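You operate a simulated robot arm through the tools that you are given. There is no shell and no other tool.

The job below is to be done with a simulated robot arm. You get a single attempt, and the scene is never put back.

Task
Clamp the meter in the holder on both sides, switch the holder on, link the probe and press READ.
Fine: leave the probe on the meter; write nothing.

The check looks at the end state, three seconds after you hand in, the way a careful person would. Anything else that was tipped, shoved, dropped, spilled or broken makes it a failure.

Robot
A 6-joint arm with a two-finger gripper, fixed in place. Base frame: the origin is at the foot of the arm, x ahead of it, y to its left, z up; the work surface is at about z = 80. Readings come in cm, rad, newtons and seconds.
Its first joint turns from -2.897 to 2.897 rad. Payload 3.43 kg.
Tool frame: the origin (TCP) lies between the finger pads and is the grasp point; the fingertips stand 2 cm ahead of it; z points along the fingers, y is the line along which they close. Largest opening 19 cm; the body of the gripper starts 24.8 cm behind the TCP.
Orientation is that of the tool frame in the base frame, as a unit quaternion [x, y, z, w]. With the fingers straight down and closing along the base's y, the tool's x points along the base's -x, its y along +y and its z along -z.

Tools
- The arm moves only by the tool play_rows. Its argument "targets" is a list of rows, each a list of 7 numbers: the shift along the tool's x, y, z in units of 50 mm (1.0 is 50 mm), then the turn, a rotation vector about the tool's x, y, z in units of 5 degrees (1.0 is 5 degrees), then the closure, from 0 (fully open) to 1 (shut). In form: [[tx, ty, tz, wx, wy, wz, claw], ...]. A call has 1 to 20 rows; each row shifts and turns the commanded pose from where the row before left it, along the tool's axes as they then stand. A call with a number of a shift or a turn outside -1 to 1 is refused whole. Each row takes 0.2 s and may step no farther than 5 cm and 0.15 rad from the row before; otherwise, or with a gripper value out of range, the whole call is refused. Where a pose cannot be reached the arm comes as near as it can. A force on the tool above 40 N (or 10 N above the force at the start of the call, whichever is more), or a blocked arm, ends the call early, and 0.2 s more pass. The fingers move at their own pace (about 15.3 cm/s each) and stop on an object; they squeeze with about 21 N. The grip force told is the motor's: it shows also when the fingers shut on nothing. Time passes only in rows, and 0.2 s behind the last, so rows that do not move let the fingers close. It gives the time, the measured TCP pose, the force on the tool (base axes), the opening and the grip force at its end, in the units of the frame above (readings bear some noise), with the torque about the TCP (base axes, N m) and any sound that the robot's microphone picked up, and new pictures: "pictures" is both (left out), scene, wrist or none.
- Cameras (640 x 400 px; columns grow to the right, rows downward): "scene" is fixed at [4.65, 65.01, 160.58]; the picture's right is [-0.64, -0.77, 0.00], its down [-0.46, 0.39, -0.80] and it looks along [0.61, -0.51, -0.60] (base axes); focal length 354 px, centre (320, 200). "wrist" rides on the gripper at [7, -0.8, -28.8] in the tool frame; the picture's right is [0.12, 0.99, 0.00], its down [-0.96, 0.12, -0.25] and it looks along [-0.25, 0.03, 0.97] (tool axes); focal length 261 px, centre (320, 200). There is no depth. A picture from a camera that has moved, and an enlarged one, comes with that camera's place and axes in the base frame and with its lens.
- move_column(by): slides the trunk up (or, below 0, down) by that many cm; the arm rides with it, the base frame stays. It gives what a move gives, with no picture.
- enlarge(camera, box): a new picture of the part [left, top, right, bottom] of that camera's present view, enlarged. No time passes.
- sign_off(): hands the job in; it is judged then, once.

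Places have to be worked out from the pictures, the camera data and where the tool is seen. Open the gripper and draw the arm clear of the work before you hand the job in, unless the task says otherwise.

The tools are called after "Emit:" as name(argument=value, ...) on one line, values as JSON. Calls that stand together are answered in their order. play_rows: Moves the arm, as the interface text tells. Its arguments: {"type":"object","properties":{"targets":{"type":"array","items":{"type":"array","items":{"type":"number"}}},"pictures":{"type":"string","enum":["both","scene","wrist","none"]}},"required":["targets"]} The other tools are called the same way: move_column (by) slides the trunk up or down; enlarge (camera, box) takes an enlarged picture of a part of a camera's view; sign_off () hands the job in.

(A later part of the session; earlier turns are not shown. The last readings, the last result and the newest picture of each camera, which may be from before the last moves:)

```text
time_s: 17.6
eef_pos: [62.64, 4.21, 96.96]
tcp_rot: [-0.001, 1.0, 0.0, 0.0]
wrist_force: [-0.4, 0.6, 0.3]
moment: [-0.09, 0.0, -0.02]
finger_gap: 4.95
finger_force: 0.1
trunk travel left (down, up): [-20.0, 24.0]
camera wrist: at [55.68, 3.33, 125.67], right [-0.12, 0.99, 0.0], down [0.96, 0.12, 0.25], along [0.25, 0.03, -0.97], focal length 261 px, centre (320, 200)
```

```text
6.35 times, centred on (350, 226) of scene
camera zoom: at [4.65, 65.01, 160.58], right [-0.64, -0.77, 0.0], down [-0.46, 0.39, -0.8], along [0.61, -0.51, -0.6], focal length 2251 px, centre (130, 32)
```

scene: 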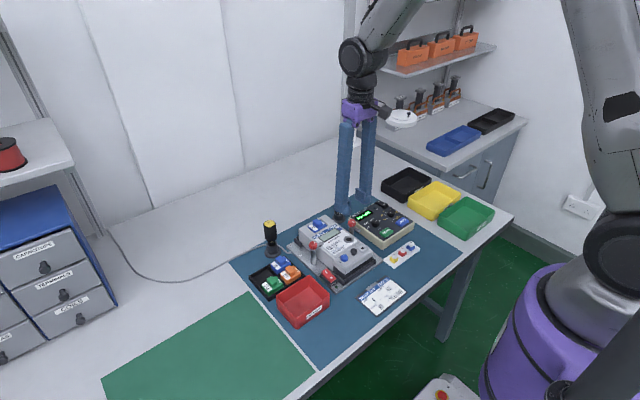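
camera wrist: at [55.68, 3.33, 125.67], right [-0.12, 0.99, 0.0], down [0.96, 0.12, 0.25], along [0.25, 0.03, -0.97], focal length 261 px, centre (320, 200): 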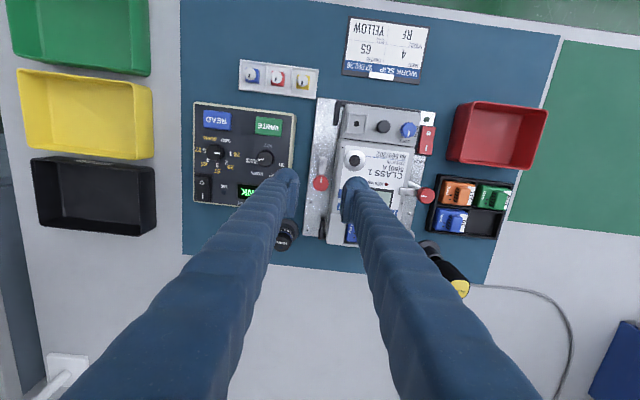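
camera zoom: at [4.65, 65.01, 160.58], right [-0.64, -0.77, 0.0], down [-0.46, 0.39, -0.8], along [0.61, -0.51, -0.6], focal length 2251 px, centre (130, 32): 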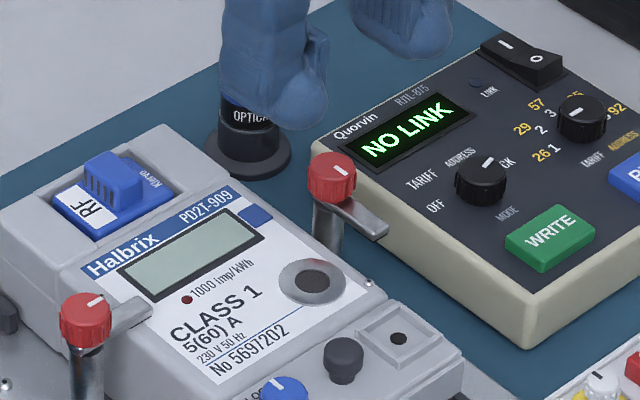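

Knob B appears at about (62.7, 4.35). I'll shift slightly +y, descend to z≈89.5 and close on it.

Emit:
play_rows(targets=[[-0.01, 0.028, 0.5, 0, 0, 0, 0.74], [0, 0, 0.5, 0, 0, 0, 0.74], [0, 0, 0.3, 0, 0, 0, 0.74], [0, 0, 0.18, 0, 0, 0, 0.74], [0, 0, 0, 0, 0, 0, 0.74]], pictures="none")

Emit:
enlarge(camera="wrist", box=[270, 140, 380, 209])

Emit:
enlarge(camera="scene", box=[315, 205, 395, 255])

```text
time_s: 18.8
eef_pos: [62.58, 4.29, 89.47]
tcp_rot: [0.0, 1.0, 0.0, 0.0]
wrist_force: [0.3, -1.2, -0.7]
moment: [-0.03, -0.01, 0.01]
finger_gap: 4.95
finger_force: 0.0
trunk travel left (down, up): [-20.0, 24.0]
```

```text
5.80 times, centred on (325, 174) of wrist
camera zoom: at [55.64, 3.24, 118.31], right [-0.12, 0.99, 0.0], down [0.96, 0.12, 0.25], along [0.24, 0.03, -0.97], focal length 1511 px, centre (291, 348)
```

zoom: 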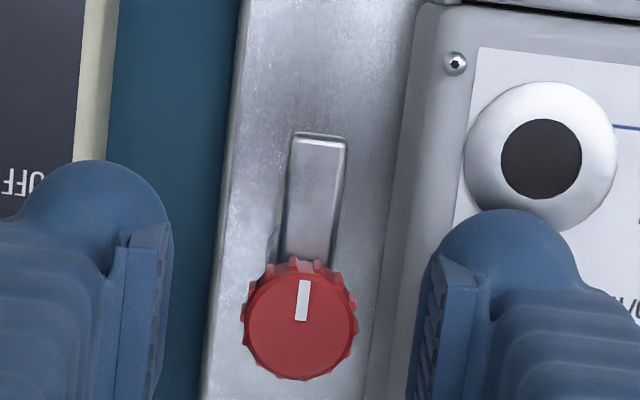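

```text
8.00 times, centred on (355, 230) of scene
camera zoom: at [4.65, 65.01, 160.58], right [-0.64, -0.77, 0.0], down [-0.46, 0.39, -0.8], along [0.61, -0.51, -0.6], focal length 2836 px, centre (40, -40)
```

zoom: 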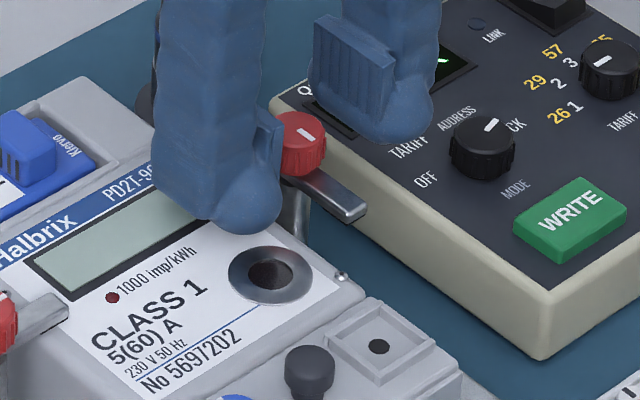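

The knob looks slightly +x/+y of centre compared to the gripped view of A, so I'll nudge and close.

Emit:
play_rows(targets=[[-0.03, 0.024, 0, 0, 0, 0, 0.74], [0, 0, 0, 0, 0, 0, 0.82], [0, 0, 0, 0, 0, 0, 1.0], [0, 0, 0, 0, 0, 0, 1.0], [0, 0, 0, 0, 0, 0, 1.0]], pictures="none")

Emit:
enlarge(camera="wrist", box=[270, 140, 380, 209])

```text
time_s: 20.0
eef_pos: [62.75, 4.3, 89.42]
tcp_rot: [-0.001, 1.0, 0.0, -0.002]
wrist_force: [-0.1, -3.4, -1.2]
moment: [-0.03, -0.04, -0.01]
finger_gap: 2.08
finger_force: 45.2
trunk travel left (down, up): [-20.0, 24.0]
```

```text
5.80 times, centred on (325, 174) of wrist
camera zoom: at [55.84, 3.39, 118.29], right [-0.12, 0.99, 0.0], down [0.96, 0.12, 0.25], along [0.24, 0.03, -0.97], focal length 1511 px, centre (291, 348)
```

zoom: 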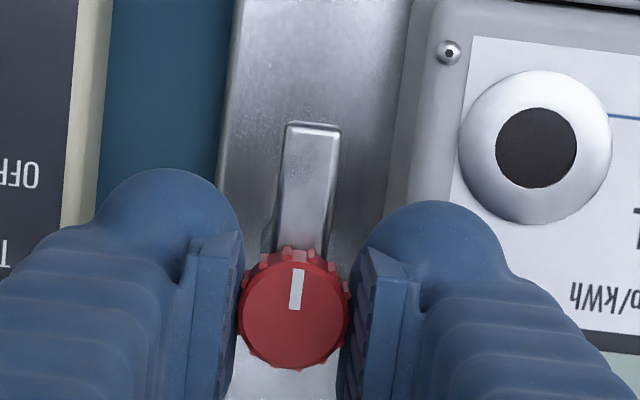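

Well centred on knob B with only ~3 N of side load. Now turning it clockwise (tool wz positive), 30° first.

Emit:
play_rows(targets=[[0, 0, 0, 0, 0, 1, 1.0], [0, 0, 0, 0, 0, 1, 1.0], [0, 0, 0, 0, 0, 1, 1.0], [0, 0, 0, 0, 0, 1, 1.0], [0, 0, 0, 0, 0, 1, 1.0], [0, 0, 0, 0, 0, 1, 1.0], [0, 0, 0, 0, 0, 0, 1.0]], pictures="none")

Emit:
enlarge(camera="wrist", box=[270, 140, 380, 209])

```text
time_s: 21.6
eef_pos: [62.87, 4.19, 89.57]
tcp_rot: [0.26, 0.966, 0.0, -0.001]
wrist_force: [-1.8, -28.0, -3.6]
moment: [-0.26, 0.01, 0.12]
finger_gap: 2.08
finger_force: 44.9
trunk travel left (down, up): [-20.0, 24.0]
```

```text
5.80 times, centred on (325, 174) of wrist
camera zoom: at [56.34, 6.84, 118.3], right [0.39, 0.92, 0.0], down [0.89, -0.38, 0.25], along [0.23, -0.1, -0.97], focal length 1511 px, centre (291, 348)
```

zoom: 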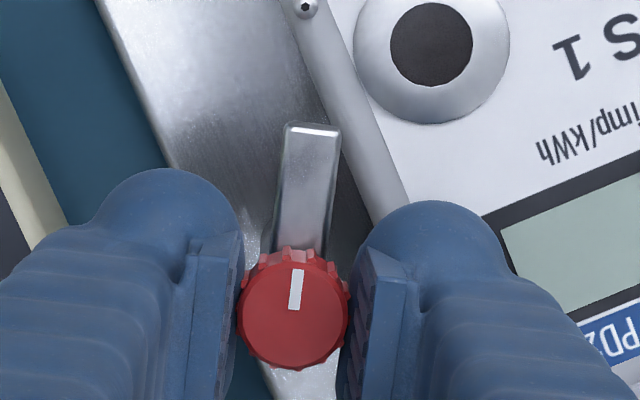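

It turned 30°, but a side load of -28 N built up in y. I'll shift base -y by about 2 mm to relieve it, then check.

Emit:
play_rows(targets=[[-0.022, -0.038, 0, 0, 0, 0, 1.0], [0, 0, 0, 0, 0, 0, 1.0]], pictures="none")

```text
time_s: 22.2
eef_pos: [62.86, 4.16, 89.55]
tcp_rot: [0.259, 0.966, 0.0, -0.001]
wrist_force: [-2.9, 3.2, 0.0]
moment: [0.22, 0.34, 0.0]
finger_gap: 2.04
finger_force: 45.0
trunk travel left (down, up): [-20.0, 24.0]
```

The load is gone. Continuing 20° more.

Emit:
play_rows(targets=[[0, 0, 0, 0, 0, 1, 1.0], [0, 0, 0, 0, 0, 1, 1.0], [0, 0, 0, 0, 0, 1, 1.0], [0, 0, 0, 0, 0, 1, 1.0], [0, 0, 0, 0, 0, 0, 1.0]], pictures="none")

```text
time_s: 23.4
eef_pos: [62.78, 4.02, 89.55]
tcp_rot: [0.422, 0.907, 0.0, -0.001]
wrist_force: [-8.0, 2.5, -0.9]
moment: [0.06, 0.04, 0.0]
finger_gap: 2.1
finger_force: 44.8
trunk travel left (down, up): [-20.0, 24.0]
```

Loads are low. Another 20°.

Emit:
play_rows(targets=[[0, -0.01, 0, 0, 0, 1, 1.0], [0, 0, 0, 0, 0, 1, 1.0], [0, 0, 0, 0, 0, 1, 1.0], [0, 0, 0, 0, 0, 1, 1.0], [0, 0, 0, 0, 0, 0, 1.0]], pictures="none")

Emit:
enlarge(camera="wrist", box=[270, 140, 380, 209])

```text
time_s: 24.6
eef_pos: [62.64, 4.05, 89.33]
tcp_rot: [0.573, 0.819, -0.001, -0.002]
wrist_force: [-19.3, -1.8, -9.3]
moment: [-0.05, 0.11, 0.04]
finger_gap: 2.05
finger_force: 44.9
trunk travel left (down, up): [-20.0, 24.0]
```

```text
5.80 times, centred on (325, 174) of wrist
camera zoom: at [59.52, 10.24, 118.3], right [0.89, 0.45, 0.0], down [0.44, -0.86, 0.25], along [0.11, -0.22, -0.97], focal length 1511 px, centre (291, 348)
```

zoom: 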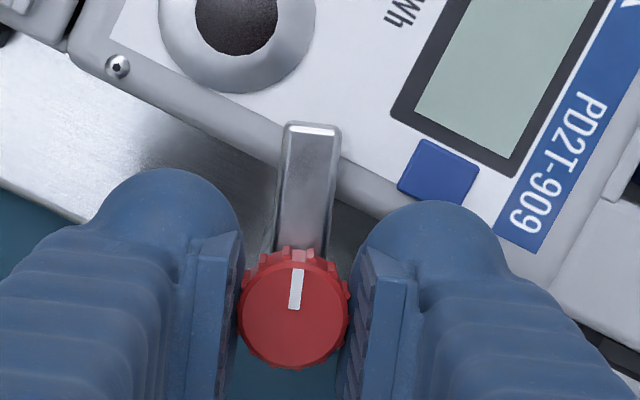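

Now at 70° with the bar over the edge. I'll relieve the -19 N in x with a small -x shift and turn the last 20°.

Emit:
play_rows(targets=[[0.011, -0.03, 0.01, 0, 0, 0.5, 1.0], [0, -0.004, 0, 0, 0, 1, 1.0], [0, -0.004, 0, 0, 0, 1, 1.0], [0, 0, 0, 0, 0, 1, 1.0], [0, 0, 0, 0, 0, 0.5, 1.0], [0, 0, 0, 0, 0, 0, 1.0]], pictures="none")

Emit:
enlarge(camera="wrist", box=[270, 140, 380, 209])

```text
time_s: 26.0
eef_pos: [62.48, 4.11, 89.53]
tcp_rot: [0.707, 0.708, -0.001, 0.0]
wrist_force: [-18.4, -5.0, -1.2]
moment: [-0.1, 0.16, 0.1]
finger_gap: 2.08
finger_force: 45.3
trunk travel left (down, up): [-20.0, 24.0]
```

```text
5.80 times, centred on (325, 174) of wrist
camera zoom: at [61.7, 10.92, 118.29], right [0.99, 0.12, 0.0], down [0.12, -0.96, 0.25], along [0.03, -0.25, -0.97], focal length 1511 px, centre (291, 348)
```

zoom: 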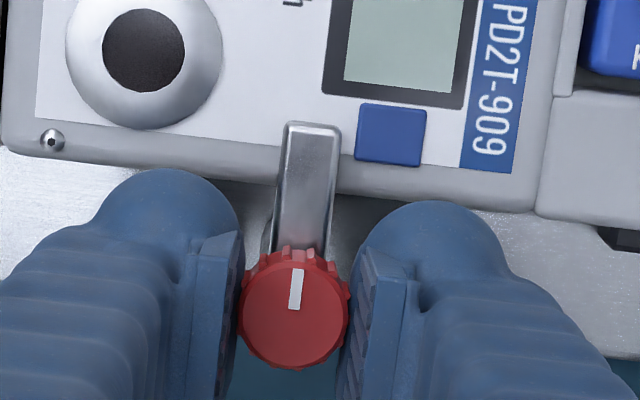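

At 90°. I'll relieve the x load and turn a few degrees more to confirm the end stop.

Emit:
play_rows(targets=[[0, -0.03, 0, 0, 0, 0.4, 1.0], [0, 0, 0, 0, 0, 0.6, 1.0], [0, 0, 0, 0, 0, 0, 1.0]], pictures="none")

Emit:
enlarge(camera="wrist", box=[270, 140, 380, 209])

```text
time_s: 26.8
eef_pos: [62.5, 3.96, 89.46]
tcp_rot: [0.737, 0.676, 0.0, 0.001]
wrist_force: [-13.4, -4.8, -4.5]
moment: [-0.09, 0.05, 0.05]
finger_gap: 2.04
finger_force: 44.4
trunk travel left (down, up): [-20.0, 24.0]
```

```text
5.80 times, centred on (325, 174) of wrist
camera zoom: at [62.27, 11.0, 118.3], right [1.0, 0.03, 0.0], down [0.03, -0.97, 0.25], along [0.01, -0.25, -0.97], focal length 1511 px, centre (291, 348)
```

zoom: 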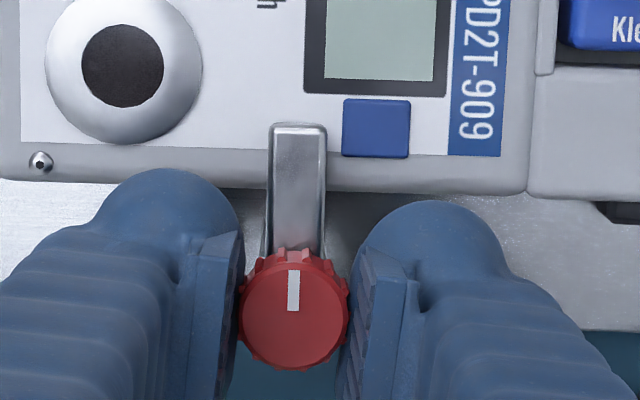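

The knob slipped against its end stop again, so clamp B is fully closed. I'll open, rise 10 cm and look at the result.

Emit:
play_rows(targets=[[0, 0, 0, 0, 0, 0, 0.74], [0, 0, 0, 0, 0, 0, 0.74], [0, 0, -0.4, 0, 0, -1, 0.74], [0, 0, -0.8, 0, 0, 0, 0.74], [0, 0, -0.8, 0, 0, 0, 0.74], [0, 0, 0, 0, 0, 0, 0.74]], pictures="both")

Emit:
enlarge(camera="scene", box=[290, 205, 390, 268])

Emit:
enlarge(camera="wrist", box=[220, 80, 380, 180])

```text
time_s: 28.2
eef_pos: [62.45, 4.13, 99.46]
tcp_rot: [0.707, 0.707, 0.0, 0.0]
wrist_force: [0.6, 0.0, 0.5]
moment: [0.0, -0.02, -0.01]
finger_gap: 4.94
finger_force: 0.0
trunk travel left (down, up): [-20.0, 24.0]
camera wrist: at [61.6, 11.13, 128.27], right [0.99, 0.12, 0.0], down [0.12, -0.96, 0.25], along [0.03, -0.25, -0.97], focal length 261 px, centre (320, 200)
```

scene: 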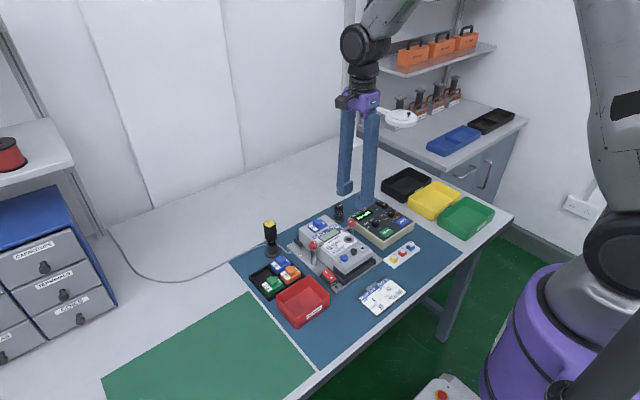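
wrist: 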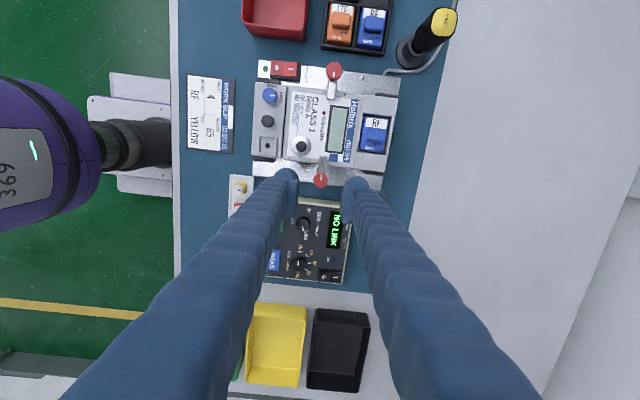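

```text
6.35 times, centred on (340, 236) of scene
camera zoom: at [4.65, 65.01, 160.58], right [-0.64, -0.77, 0.0], down [-0.46, 0.39, -0.8], along [0.61, -0.51, -0.6], focal length 2251 px, centre (193, -32)
```

zoom: 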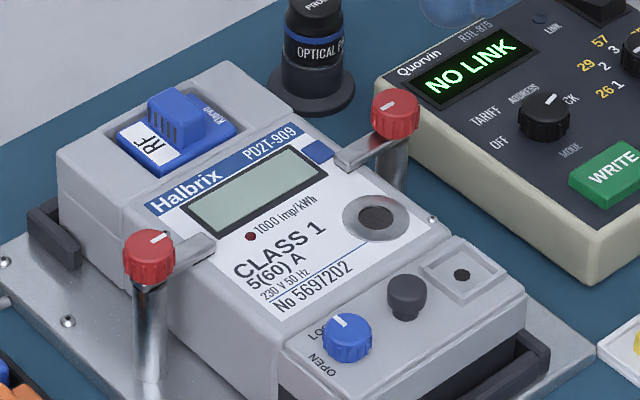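

```text
4.00 times, centred on (300, 130) of wrist
camera zoom: at [61.6, 11.13, 128.27], right [0.99, 0.12, 0.0], down [0.12, -0.96, 0.25], along [0.03, -0.25, -0.97], focal length 1043 px, centre (400, 480)
```

zoom: 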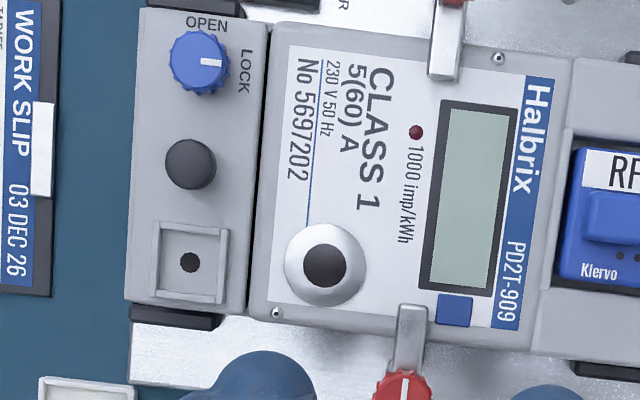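

Both bars lie over the meter's edges. Next is the holder switch: I'll go above it at yaw -90° so that the +x finger alone sits over the raised "I" half (around x≈56.5, y≈20.3), clear of the meter.

Emit:
play_rows(targets=[[0.539, -0.355, 0.149, 0, 0, 0, 0.663], [0.539, -0.355, 0.149, 0, 0, 0, 0.663], [0.539, -0.355, 0.149, 0, 0, 0, 0.663], [0.539, -0.355, 0.149, 0, 0, 0, 0.663], [0.539, -0.355, 0.149, 0, 0, 0, 0.663], [0.539, -0.355, 0.149, 0, 0, 0, 0.663], [0, 0, 0, 0, 0, 0, 0.663]], pictures="both")

Emit:
enlarge(camera="wrist", box=[260, 130, 400, 218])

Emit:
enlarge(camera="scene", box=[290, 215, 390, 290])

```text
time_s: 29.8
eef_pos: [51.82, 20.22, 95.08]
tcp_rot: [0.707, 0.707, 0.0, 0.0]
wrist_force: [-0.9, 0.8, -1.0]
moment: [-0.1, 0.02, -0.01]
finger_gap: 6.4
finger_force: 0.1
trunk travel left (down, up): [-20.0, 24.0]
camera wrist: at [50.96, 27.22, 123.85], right [0.99, 0.12, 0.0], down [0.12, -0.96, 0.25], along [0.03, -0.25, -0.97], focal length 261 px, centre (320, 200)
```

scene: 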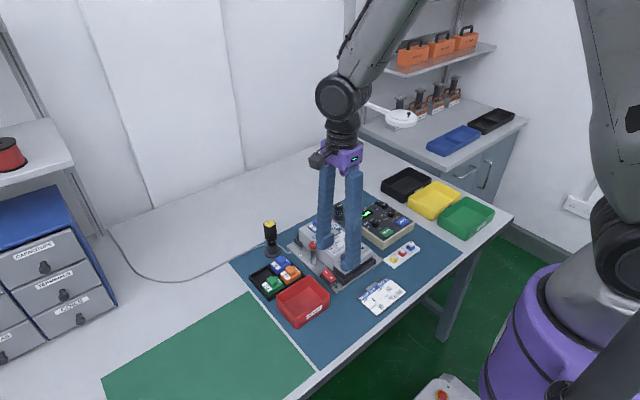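
wrist: 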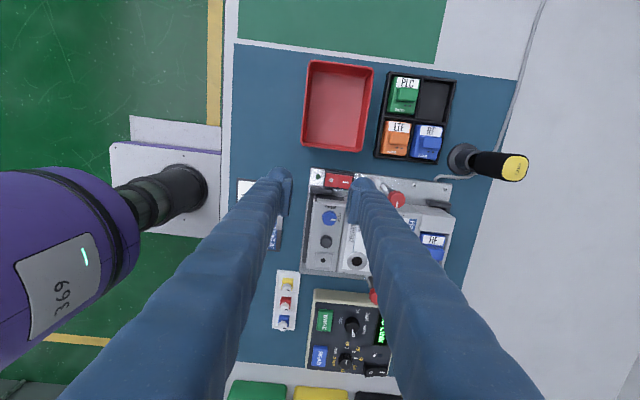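

```text
4.55 times, centred on (330, 174) of wrist
camera zoom: at [50.96, 27.22, 123.85], right [0.99, 0.12, 0.0], down [0.12, -0.96, 0.25], along [0.03, -0.25, -0.97], focal length 1185 px, centre (274, 318)
```

zoom: 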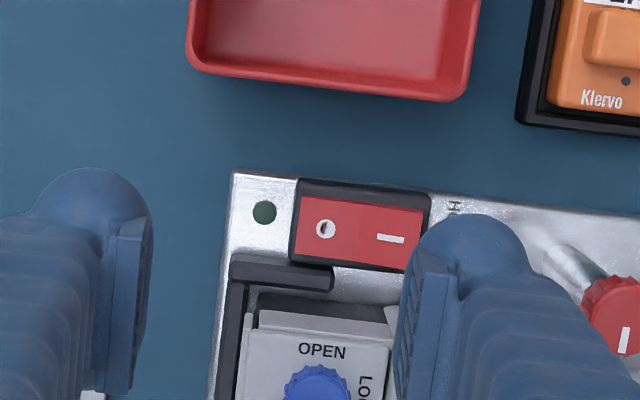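

```text
5.33 times, centred on (340, 252) of scene
camera zoom: at [4.65, 65.01, 160.58], right [-0.64, -0.77, 0.0], down [-0.46, 0.39, -0.8], along [0.61, -0.51, -0.6], focal length 1890 px, centre (213, -80)
```

zoom: 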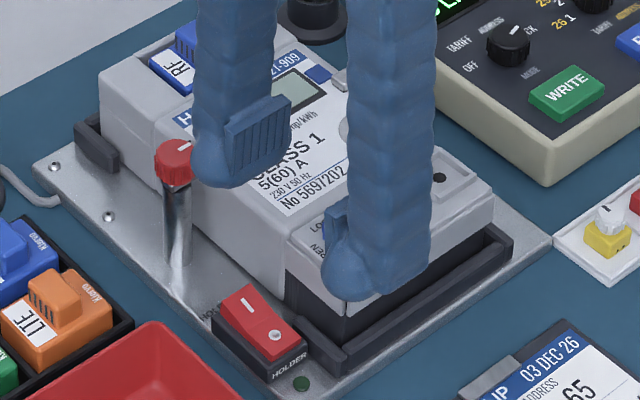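

The +x finger is lined up over the raised "I" half (I mark ≈ (55.9, 20.1)). I'll descend to just above the rocker and check.

Emit:
play_rows(targets=[[0.02, -0.02, 0.8, 0, 0, 0, 0.663], [0, 0, 0.8, 0, 0, 0, 0.663], [0, 0, 0.2, 0, 0, 0, 0.663], [0, 0, 0, 0, 0, 0, 0.663]], pictures="both")

Emit:
enlarge(camera="wrist", box=[260, 130, 400, 218])

Emit:
enlarge(camera="scene", box=[295, 230, 375, 290])

```text
time_s: 30.8
eef_pos: [51.59, 20.2, 86.02]
tcp_rot: [0.707, 0.707, 0.0, 0.0]
wrist_force: [-0.9, -0.2, 0.2]
moment: [0.03, -0.04, -0.01]
finger_gap: 6.39
finger_force: 0.1
trunk travel left (down, up): [-20.0, 24.0]
camera wrist: at [50.8, 27.2, 114.78], right [0.99, 0.12, 0.0], down [0.12, -0.96, 0.25], along [0.03, -0.25, -0.97], focal length 261 px, centre (320, 200)
```

scene: 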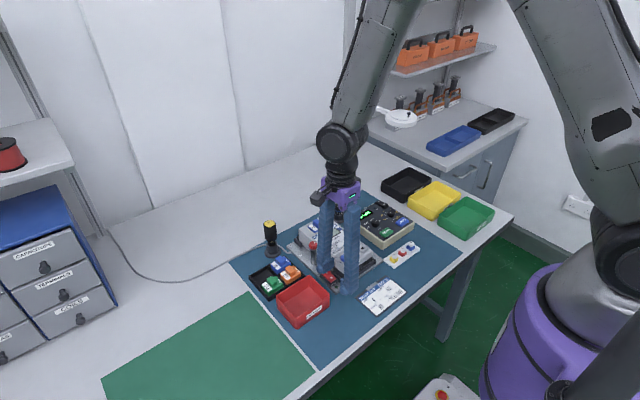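
wrist: 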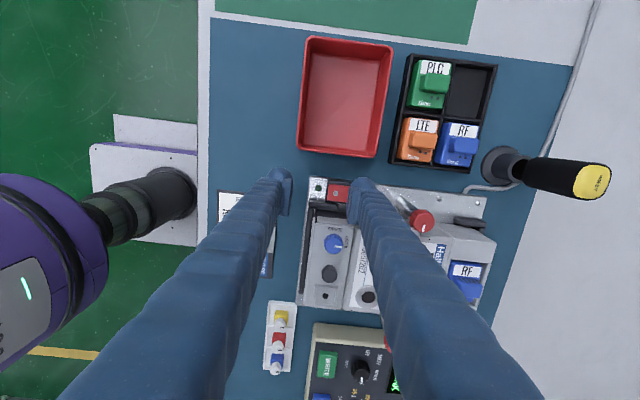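

```text
4.55 times, centred on (330, 174) of wrist
camera zoom: at [50.8, 27.2, 114.78], right [0.99, 0.12, 0.0], down [0.12, -0.96, 0.25], along [0.03, -0.25, -0.97], focal length 1185 px, centre (274, 318)
```

zoom: 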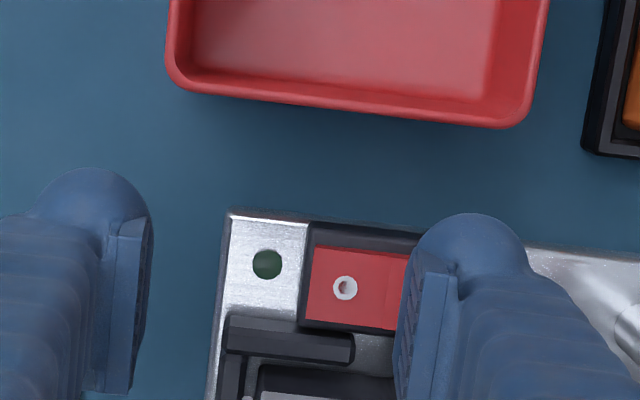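

```text
6.67 times, centred on (335, 260) of scene
camera zoom: at [4.65, 65.01, 160.58], right [-0.64, -0.77, 0.0], down [-0.46, 0.39, -0.8], along [0.61, -0.51, -0.6], focal length 2363 px, centre (220, -200)
```

zoom: 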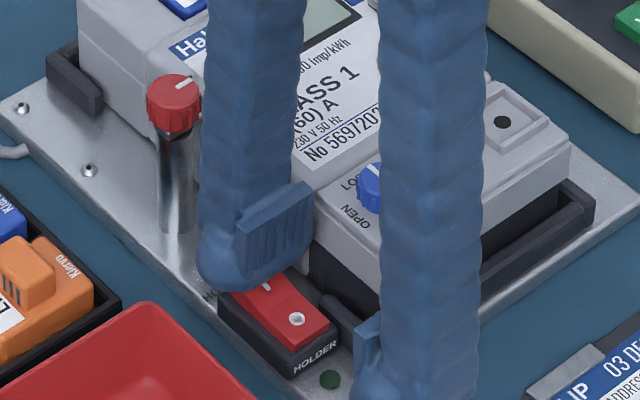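

The finger is right over the "I" half, about 0.7 cm above it, and the "O" half is exposed. I'll press down gradually.

Emit:
play_rows(targets=[[0, 0, 0.08, 0, 0, 0, 0.663], [0, 0, 0.08, 0, 0, 0, 0.663], [0, 0, 0.06, 0, 0, 0, 0.663], [0, 0, 0.06, 0, 0, 0, 0.663], [0, 0, 0, 0, 0, 0, 0.663]], pictures="none")

Emit:
enlarge(camera="wrist", box=[260, 130, 400, 218])

Emit:
enlarge(camera="scene", box=[295, 230, 375, 290])

```text
time_s: 31.8
eef_pos: [51.74, 20.41, 85.07]
tcp_rot: [0.706, 0.708, 0.002, 0.001]
wrist_force: [-4.0, -4.0, 23.2]
moment: [-0.05, -0.9, -0.07]
finger_gap: 6.2
finger_force: 0.0
trunk travel left (down, up): [-20.0, 24.0]
heard: click
stopped in row 5: the force on the tool passed its limit at 45 N (the readings are from after the stop); the commanded pose is now the measured one
```

```text
4.55 times, centred on (330, 174) of wrist
camera zoom: at [50.8, 27.19, 113.86], right [0.99, 0.12, 0.0], down [0.12, -0.96, 0.25], along [0.03, -0.24, -0.97], focal length 1185 px, centre (274, 318)
```

zoom: 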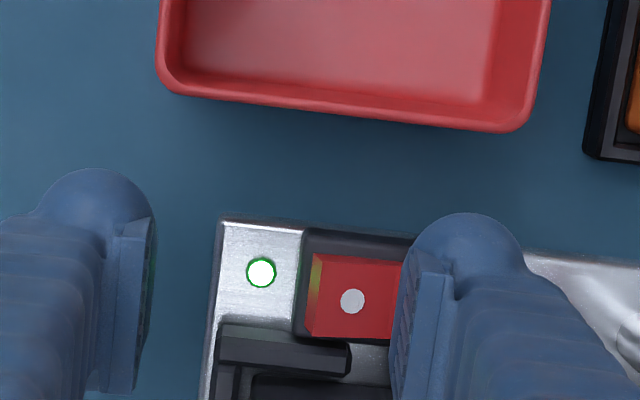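

```text
6.67 times, centred on (335, 260) of scene
camera zoom: at [4.65, 65.01, 160.58], right [-0.64, -0.77, 0.0], down [-0.46, 0.39, -0.8], along [0.61, -0.51, -0.6], focal length 2363 px, centre (220, -200)
```

zoom: 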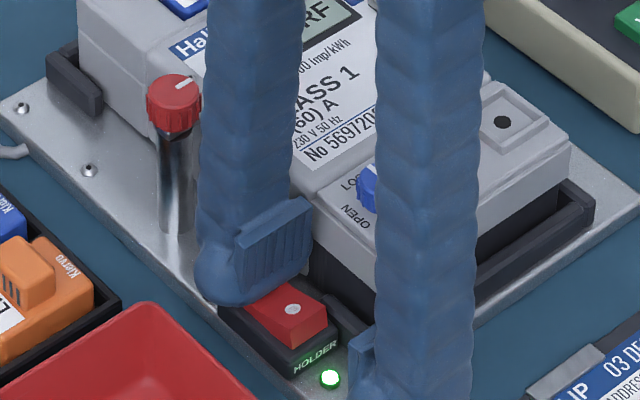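

A click was heard, the holder lamp is green and the meter display came on showing "RF". Now I'll rise straight up and start turning the tool back to yaw 0.

Emit:
play_rows(targets=[[0, 0, -0.3, 0, 0, 0, 0.663], [0, 0, -0.8, 0, 0, 0, 0.663], [0, 0, -0.9, 0, 0, 0, 0.663], [0, 0, -0.9, 0, 0, 0, 0.663], [0, 0, 0, 0, 0, -1, 0.663], [0, 0, 0, 0, 0, -1, 0.663], [0, 0, 0, 0, 0, -1, 0.663], [0, 0, 0, 0, 0, -1, 0.663], [0, 0, 0, 0, 0, -1, 0.663], [0, 0, 0, 0, 0, -1, 0.663], [0, 0, 0, 0, 0, -1, 0.663], [0, 0, 0, 0, 0, -1, 0.663], [0, 0, 0, 0, 0, -1, 0.663], [0, 0, 0, 0, 0, -1, 0.663], [0, 0, 0, 0, 0, -1, 0.663], [0, 0, 0, 0, 0, -1, 0.663], [0, 0, 0, 0, 0, -1, 0.663], [0, 0, 0, 0, 0, -1, 0.663], [0, 0, 0, 0, 0, -1, 0.663], [0, 0, 0, 0, 0, -1, 0.663]], pictures="scene")

Emit:
enlarge(camera="scene", box=[290, 205, 390, 290])

```text
time_s: 36.0
eef_pos: [51.72, 20.24, 99.41]
tcp_rot: [0.087, 0.996, 0.0, 0.001]
wrist_force: [0.1, 0.8, 0.5]
moment: [-0.04, -0.01, 0.0]
finger_gap: 6.4
finger_force: 0.1
trunk travel left (down, up): [-20.0, 24.0]
```

scene: 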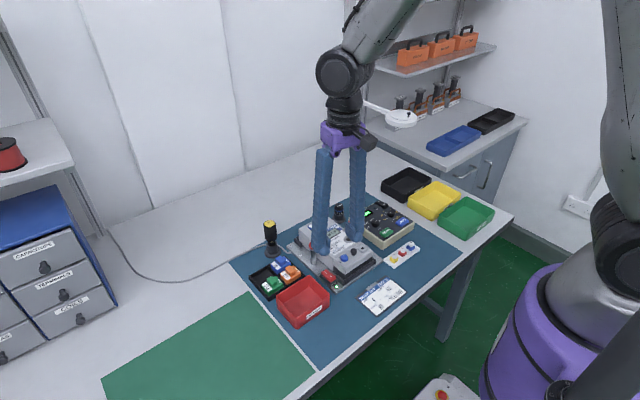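

```text
4.71 times, centred on (340, 248) of scene
camera zoom: at [4.65, 65.01, 160.58], right [-0.64, -0.77, 0.0], down [-0.46, 0.39, -0.8], along [0.61, -0.51, -0.6], focal length 1668 px, centre (226, -24)
```

zoom: 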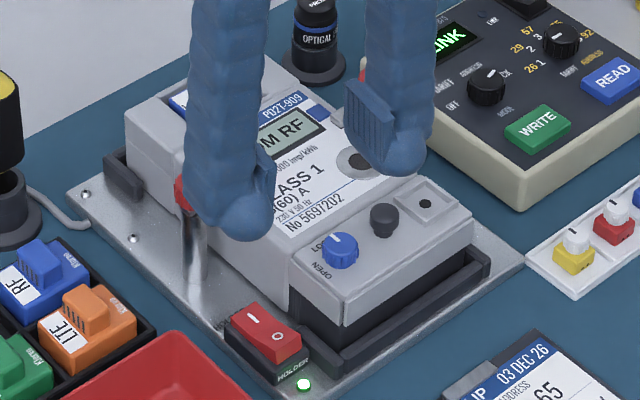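

The holder stays on. I'll finish the turn to yaw 0 and travel above the probe at about (72.9, -0.2).

Emit:
play_rows(targets=[[0, 0, 0, 0, 0, -1, 0.63], [0, 0, 0, 0, 0, -1, 0.63], [-0.605, -0.584, 0, 0, 0, 0, 0.63], [-0.605, -0.584, 0, 0, 0, 0, 0.63], [-0.605, -0.584, 0, 0, 0, 0, 0.63], [-0.605, -0.584, 0, 0, 0, 0, 0.63], [-0.605, -0.584, 0, 0, 0, 0, 0.63], [-0.605, -0.584, 0, 0, 0, 0, 0.63], [-0.605, -0.584, 0, 0, 0, 0, 0.63], [0, 0, 0, 0, 0, 0, 0.63]], pictures="both")

Emit:
enlarge(camera="wrist", box=[270, 140, 380, 209])

Emit:
enlarge(camera="scene", box=[300, 165, 400, 228])

```text
time_s: 38.2
eef_pos: [72.99, -0.27, 99.55]
tcp_rot: [-0.001, 1.0, 0.002, 0.002]
wrist_force: [0.0, 1.3, -1.0]
moment: [0.06, 0.03, -0.01]
finger_gap: 7.03
finger_force: 0.1
trunk travel left (down, up): [-20.0, 24.0]
camera wrist: at [65.96, -1.26, 128.29], right [-0.12, 0.99, 0.0], down [0.96, 0.12, 0.25], along [0.25, 0.03, -0.97], focal length 261 px, centre (320, 200)
```

scene: 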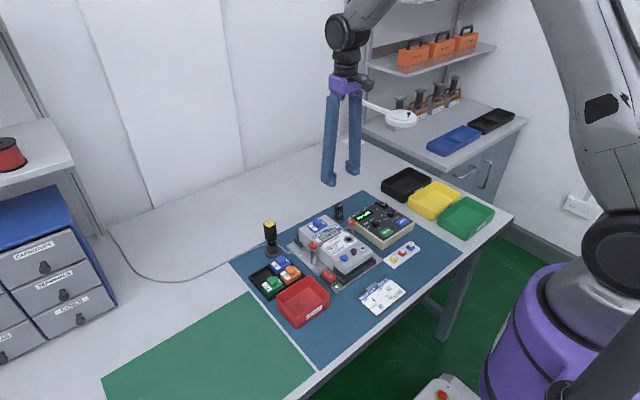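
wrist: 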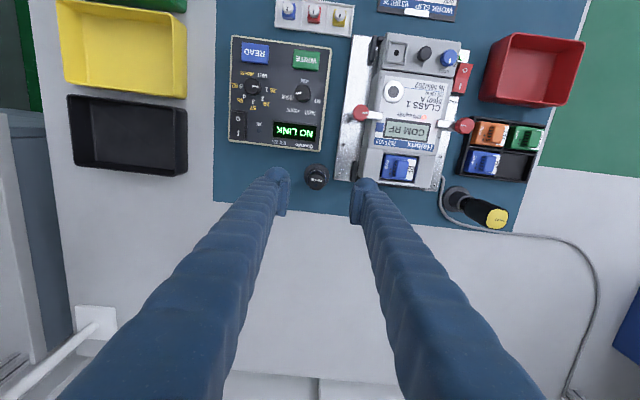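

```text
5.80 times, centred on (325, 174) of wrist
camera zoom: at [65.96, -1.26, 128.29], right [-0.12, 0.99, 0.0], down [0.96, 0.12, 0.25], along [0.25, 0.03, -0.97], focal length 1511 px, centre (291, 348)
```

zoom: 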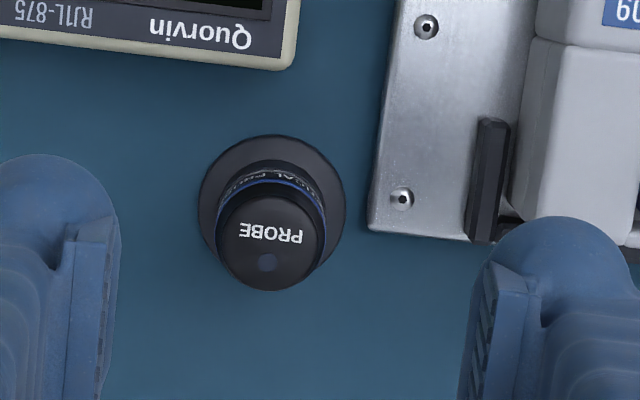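

```text
6.35 times, centred on (350, 196) of scene
camera zoom: at [4.65, 65.01, 160.58], right [-0.64, -0.77, 0.0], down [-0.46, 0.39, -0.8], along [0.61, -0.51, -0.6], focal length 2251 px, centre (130, 222)
```

zoom: 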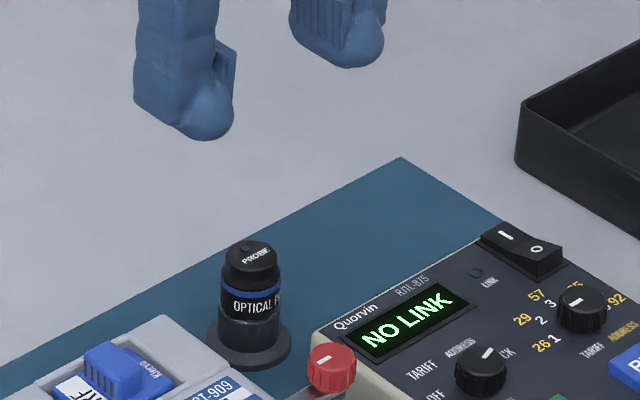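

The meter display shows "COM RF". The close wrist view places the probe at about (73.5, -0.9), so I'll correct laterally and descend to just above its top.

Emit:
play_rows(targets=[[-0.1, -0.124, 0.3, 0, 0, 0, 0.63], [0, 0, 0.7, 0, 0, 0, 0.63], [0, 0, 0.6, 0, 0, 0, 0.63], [0, 0, 0, 0, 0, 0, 0.63]], pictures="both")

Emit:
enlarge(camera="wrist", box=[270, 140, 380, 209])

Emit:
enlarge(camera="scene", box=[305, 185, 385, 235])

```text
time_s: 39.2
eef_pos: [73.48, -0.7, 91.25]
tcp_rot: [-0.001, 1.0, 0.0, 0.001]
wrist_force: [-0.5, -0.3, 0.4]
moment: [-0.02, 0.0, 0.01]
finger_gap: 7.04
finger_force: 0.0
trunk travel left (down, up): [-20.0, 24.0]
camera wrist: at [66.39, -1.69, 120.03], right [-0.12, 0.99, 0.0], down [0.96, 0.12, 0.25], along [0.25, 0.03, -0.97], focal length 261 px, centre (320, 200)
```

scene: 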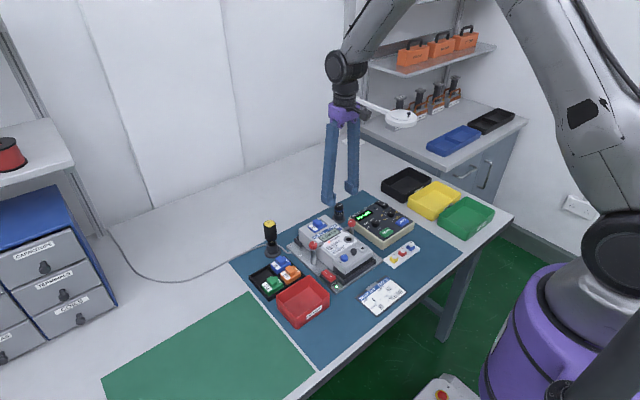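
wrist: 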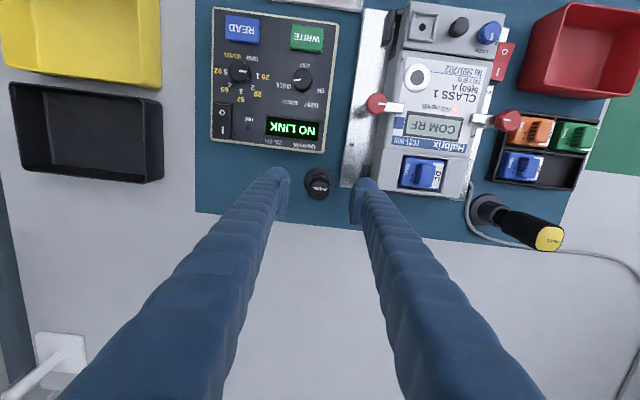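

```text
5.80 times, centred on (325, 174) of wrist
camera zoom: at [66.39, -1.69, 120.03], right [-0.12, 0.99, 0.0], down [0.96, 0.12, 0.25], along [0.25, 0.03, -0.97], focal length 1511 px, centre (291, 348)
```

zoom: 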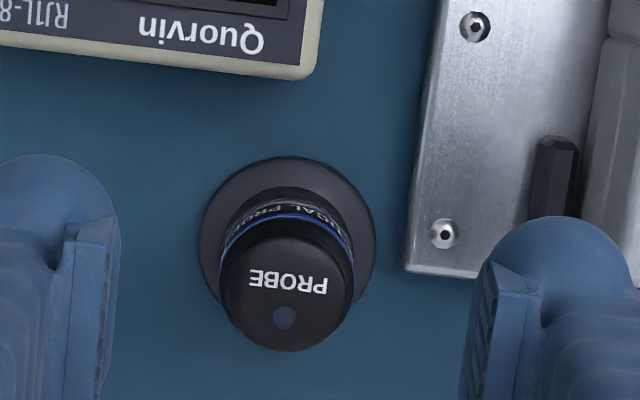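

```text
8.00 times, centred on (345, 210) of scene
camera zoom: at [4.65, 65.01, 160.58], right [-0.64, -0.77, 0.0], down [-0.46, 0.39, -0.8], along [0.61, -0.51, -0.6], focal length 2836 px, centre (120, 120)
```

zoom: 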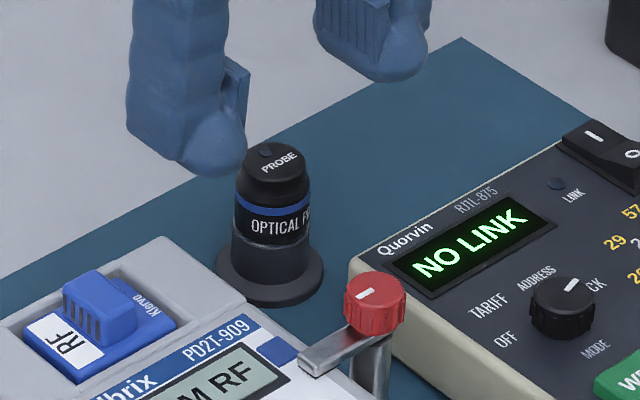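

The probe is nearly centred (offset ≈ +0.1 in x, -0.1 in y). I'll correct, narrow the opening slightly and descend so the fingertips are at z≈84.6, just above the cup rim.

Emit:
play_rows(targets=[[-0.025, -0.025, 0, 0, 0, 0, 0.7], [0, 0, 0.4, 0, 0, 0, 0.7], [0, 0, 0.4, 0, 0, 0, 0.7], [0, 0, 0.13, 0, 0, 0, 0.7], [0, 0, 0, 0, 0, 0, 0.7]], pictures="scene")

Emit:
enlarge(camera="wrist", box=[270, 140, 380, 209])

Emit:
enlarge(camera="scene", box=[315, 190, 375, 228])

```text
time_s: 40.4
eef_pos: [73.57, -0.8, 86.54]
tcp_rot: [0.0, 1.0, 0.002, 0.0]
wrist_force: [-0.5, -0.1, 0.3]
moment: [-0.02, -0.01, 0.02]
finger_gap: 5.69
finger_force: 0.0
trunk travel left (down, up): [-20.0, 24.0]
```

scene: 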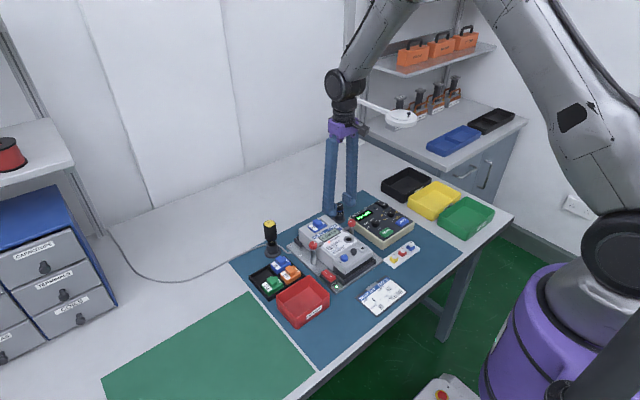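

```text
5.80 times, centred on (325, 174) of wrist
camera zoom: at [66.56, -1.77, 115.33], right [-0.12, 0.99, 0.0], down [0.96, 0.12, 0.25], along [0.25, 0.03, -0.97], focal length 1511 px, centre (291, 348)
```

zoom: 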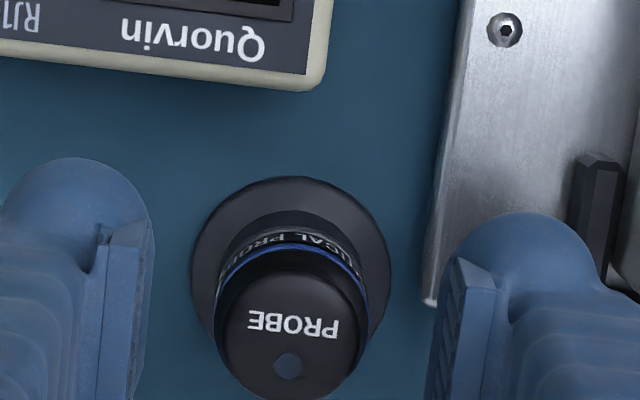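

```text
10.53 times, centred on (345, 209) of scene
camera zoom: at [4.65, 65.01, 160.58], right [-0.64, -0.77, 0.0], down [-0.46, 0.39, -0.8], along [0.61, -0.51, -0.6], focal length 3731 px, centre (57, 105)
```

zoom: 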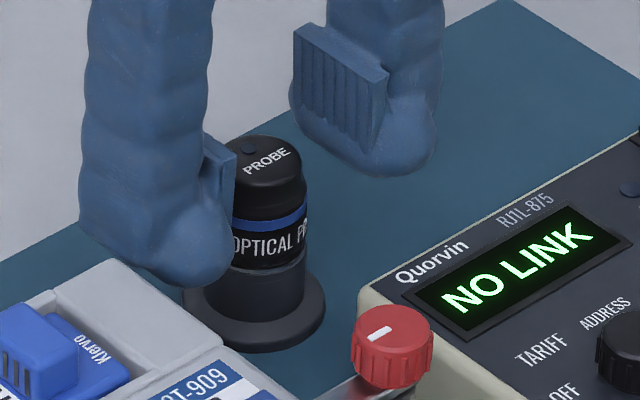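

The pads straddle the probe. I'll lower another 4 mm, trim y by -1 mm, and close on it.

Emit:
play_rows(targets=[[-0.01, -0.02, 0.08, 0, 0, 0, 0.7], [0, 0, 0, 0, 0, 0, 0.78], [0, 0, 0, 0, 0, 0, 0.82], [0, 0, 0, 0, 0, 0, 1.0], [0, 0, 0, 0, 0, 0, 1.0], [0, 0, 0, 0, 0, 0, 1.0]], pictures="scene")

Emit:
enlarge(camera="wrist", box=[270, 140, 380, 209])

Emit:
enlarge(camera="scene", box=[315, 190, 375, 228])

```text
time_s: 41.8
eef_pos: [73.72, -1.03, 86.29]
tcp_rot: [0.0, 1.0, 0.001, 0.002]
wrist_force: [3.0, -0.6, 10.5]
moment: [-0.01, -0.06, 0.03]
finger_gap: 2.63
finger_force: 21.1
trunk travel left (down, up): [-20.0, 24.0]
```

scene: 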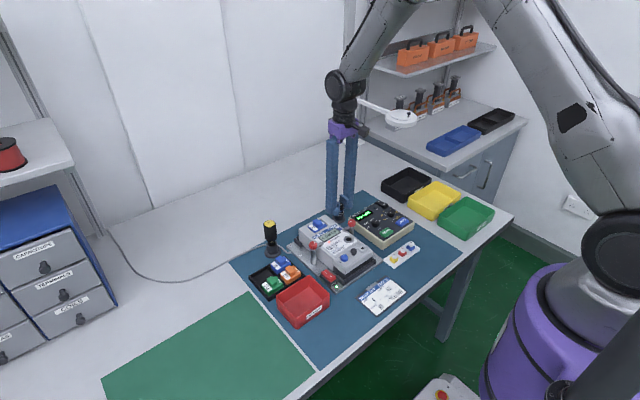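

```text
5.80 times, centred on (325, 174) of wrist
camera zoom: at [66.57, -1.85, 115.07], right [-0.12, 0.99, 0.0], down [0.96, 0.12, 0.25], along [0.25, 0.03, -0.97], focal length 1511 px, centre (291, 348)
```

zoom: 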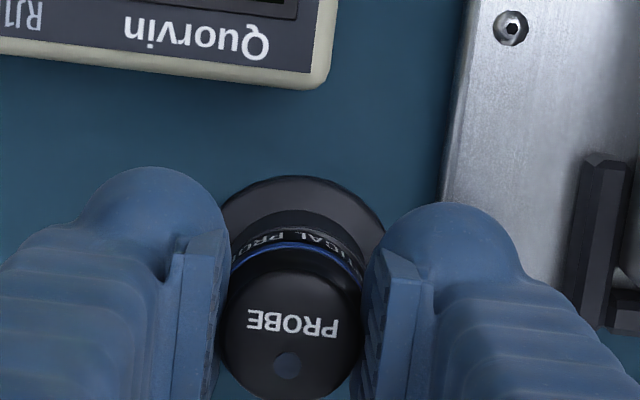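

```text
10.53 times, centred on (345, 209) of scene
camera zoom: at [4.65, 65.01, 160.58], right [-0.64, -0.77, 0.0], down [-0.46, 0.39, -0.8], along [0.61, -0.51, -0.6], focal length 3731 px, centre (57, 105)
```

zoom: 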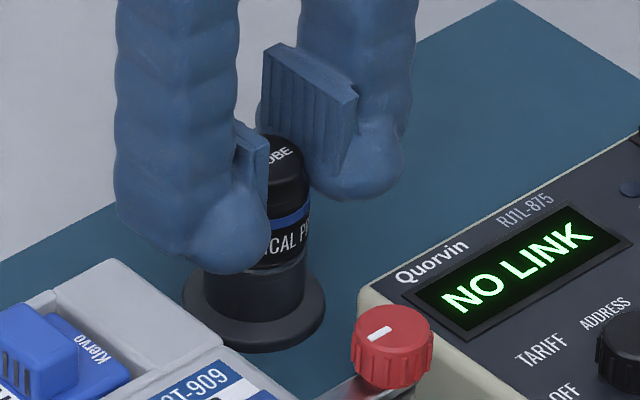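

Gripped with gap 2.63. I'll lift slowly 2 cm and check that only the probe comes up and the stand stays.

Emit:
play_rows(targets=[[0, 0, -0.05, 0, 0, 0, 1.0], [0, 0, -0.1, 0, 0, 0, 1.0], [0, 0, -0.1, 0, 0, 0, 1.0], [0, 0, -0.15, 0, 0, 0, 1.0], [0, 0, 0, 0, 0, 0, 1.0]], pictures="scene")

Emit:
enlarge(camera="scene", box=[315, 190, 375, 228])

Emit:
enlarge(camera="wrist", box=[270, 140, 380, 209])

```text
time_s: 43.0
eef_pos: [73.75, -0.94, 88.41]
tcp_rot: [0.0, 1.0, 0.001, 0.0]
wrist_force: [-0.1, -0.1, -0.8]
moment: [0.01, -0.01, 0.01]
finger_gap: 2.65
finger_force: 20.9
trunk travel left (down, up): [-20.0, 24.0]
```

scene: 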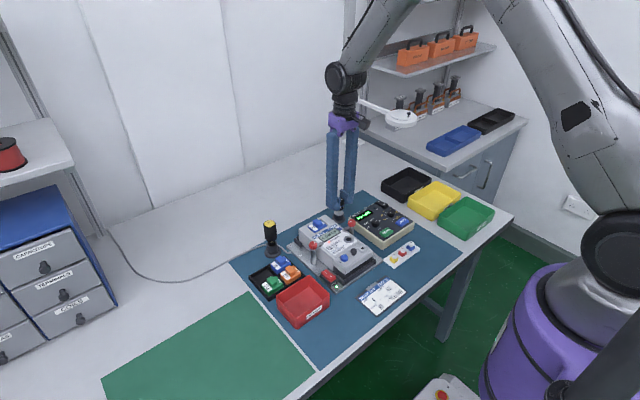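

```text
10.53 times, centred on (345, 209) of scene
camera zoom: at [4.65, 65.01, 160.58], right [-0.64, -0.77, 0.0], down [-0.46, 0.39, -0.8], along [0.61, -0.51, -0.6], focal length 3731 px, centre (57, 105)
```

zoom: 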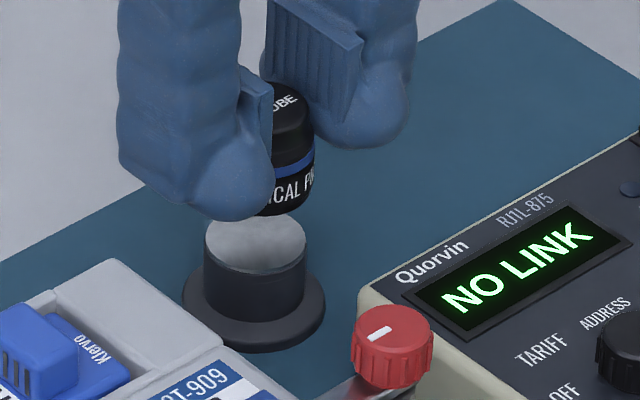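

```text
5.80 times, centred on (325, 174) of wrist
camera zoom: at [66.63, -1.95, 117.16], right [-0.12, 0.99, 0.0], down [0.96, 0.12, 0.25], along [0.25, 0.03, -0.97], focal length 1511 px, centre (291, 348)
```

zoom: 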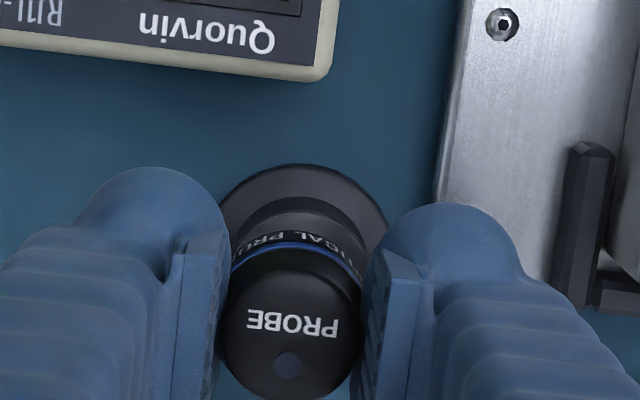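

The probe is short (~3.2 cm) and simply stands on a solid pedestal, so at the port the fingertips will be only ~0.8 cm above the meter face and close to clamp B's knob. I'll set it back down, then regrip slightly higher with the gripper turned 20° CW for clearance while keeping the probe's own orientation.

Emit:
play_rows(targets=[[0, 0, -0.0, 0, 0, 0, 1.0], [0, 0, 0.15, 0, 0, 0, 1.0], [0, 0, 0.15, 0, 0, 0, 1.0], [0, 0, 0.07, 0, 0, 0, 1.0], [0, 0, 0, 0, 0, 0, 1.0]], pictures="none")

Emit:
enlarge(camera="scene", box=[315, 190, 375, 228])

```text
time_s: 44.2
eef_pos: [73.7, -0.94, 86.41]
tcp_rot: [0.0, 1.0, 0.001, 0.001]
wrist_force: [-0.5, 0.6, -2.5]
moment: [0.04, 0.03, 0.01]
finger_gap: 2.68
finger_force: 20.8
trunk travel left (down, up): [-20.0, 24.0]
```

```text
10.53 times, centred on (345, 209) of scene
camera zoom: at [4.65, 65.01, 160.58], right [-0.64, -0.77, 0.0], down [-0.46, 0.39, -0.8], along [0.61, -0.51, -0.6], focal length 3731 px, centre (57, 105)
```

zoom: 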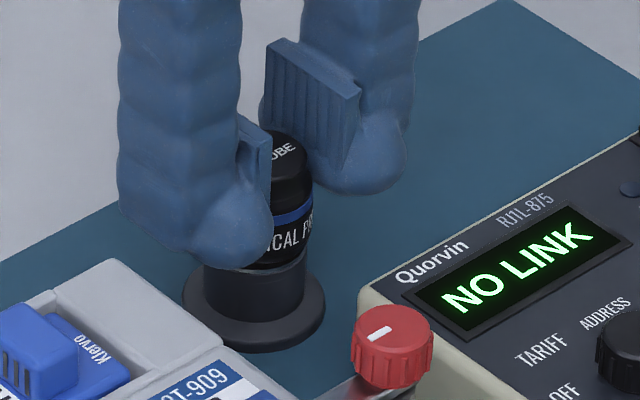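

Just about at the pedestal. I'll lower another millimetre until contact, then open.

Emit:
play_rows(targets=[[0, 0, 0.02, 0, 0, 0, 1.0], [0, 0, 0, 0, 0, 0, 1.0]], pictures="none")

```text
time_s: 44.8
eef_pos: [73.77, -1.06, 86.4]
tcp_rot: [0.001, 1.0, 0.001, 0.002]
wrist_force: [-0.5, -1.9, 4.2]
moment: [-0.11, 0.02, 0.03]
finger_gap: 2.66
finger_force: 21.1
trunk travel left (down, up): [-20.0, 24.0]
```

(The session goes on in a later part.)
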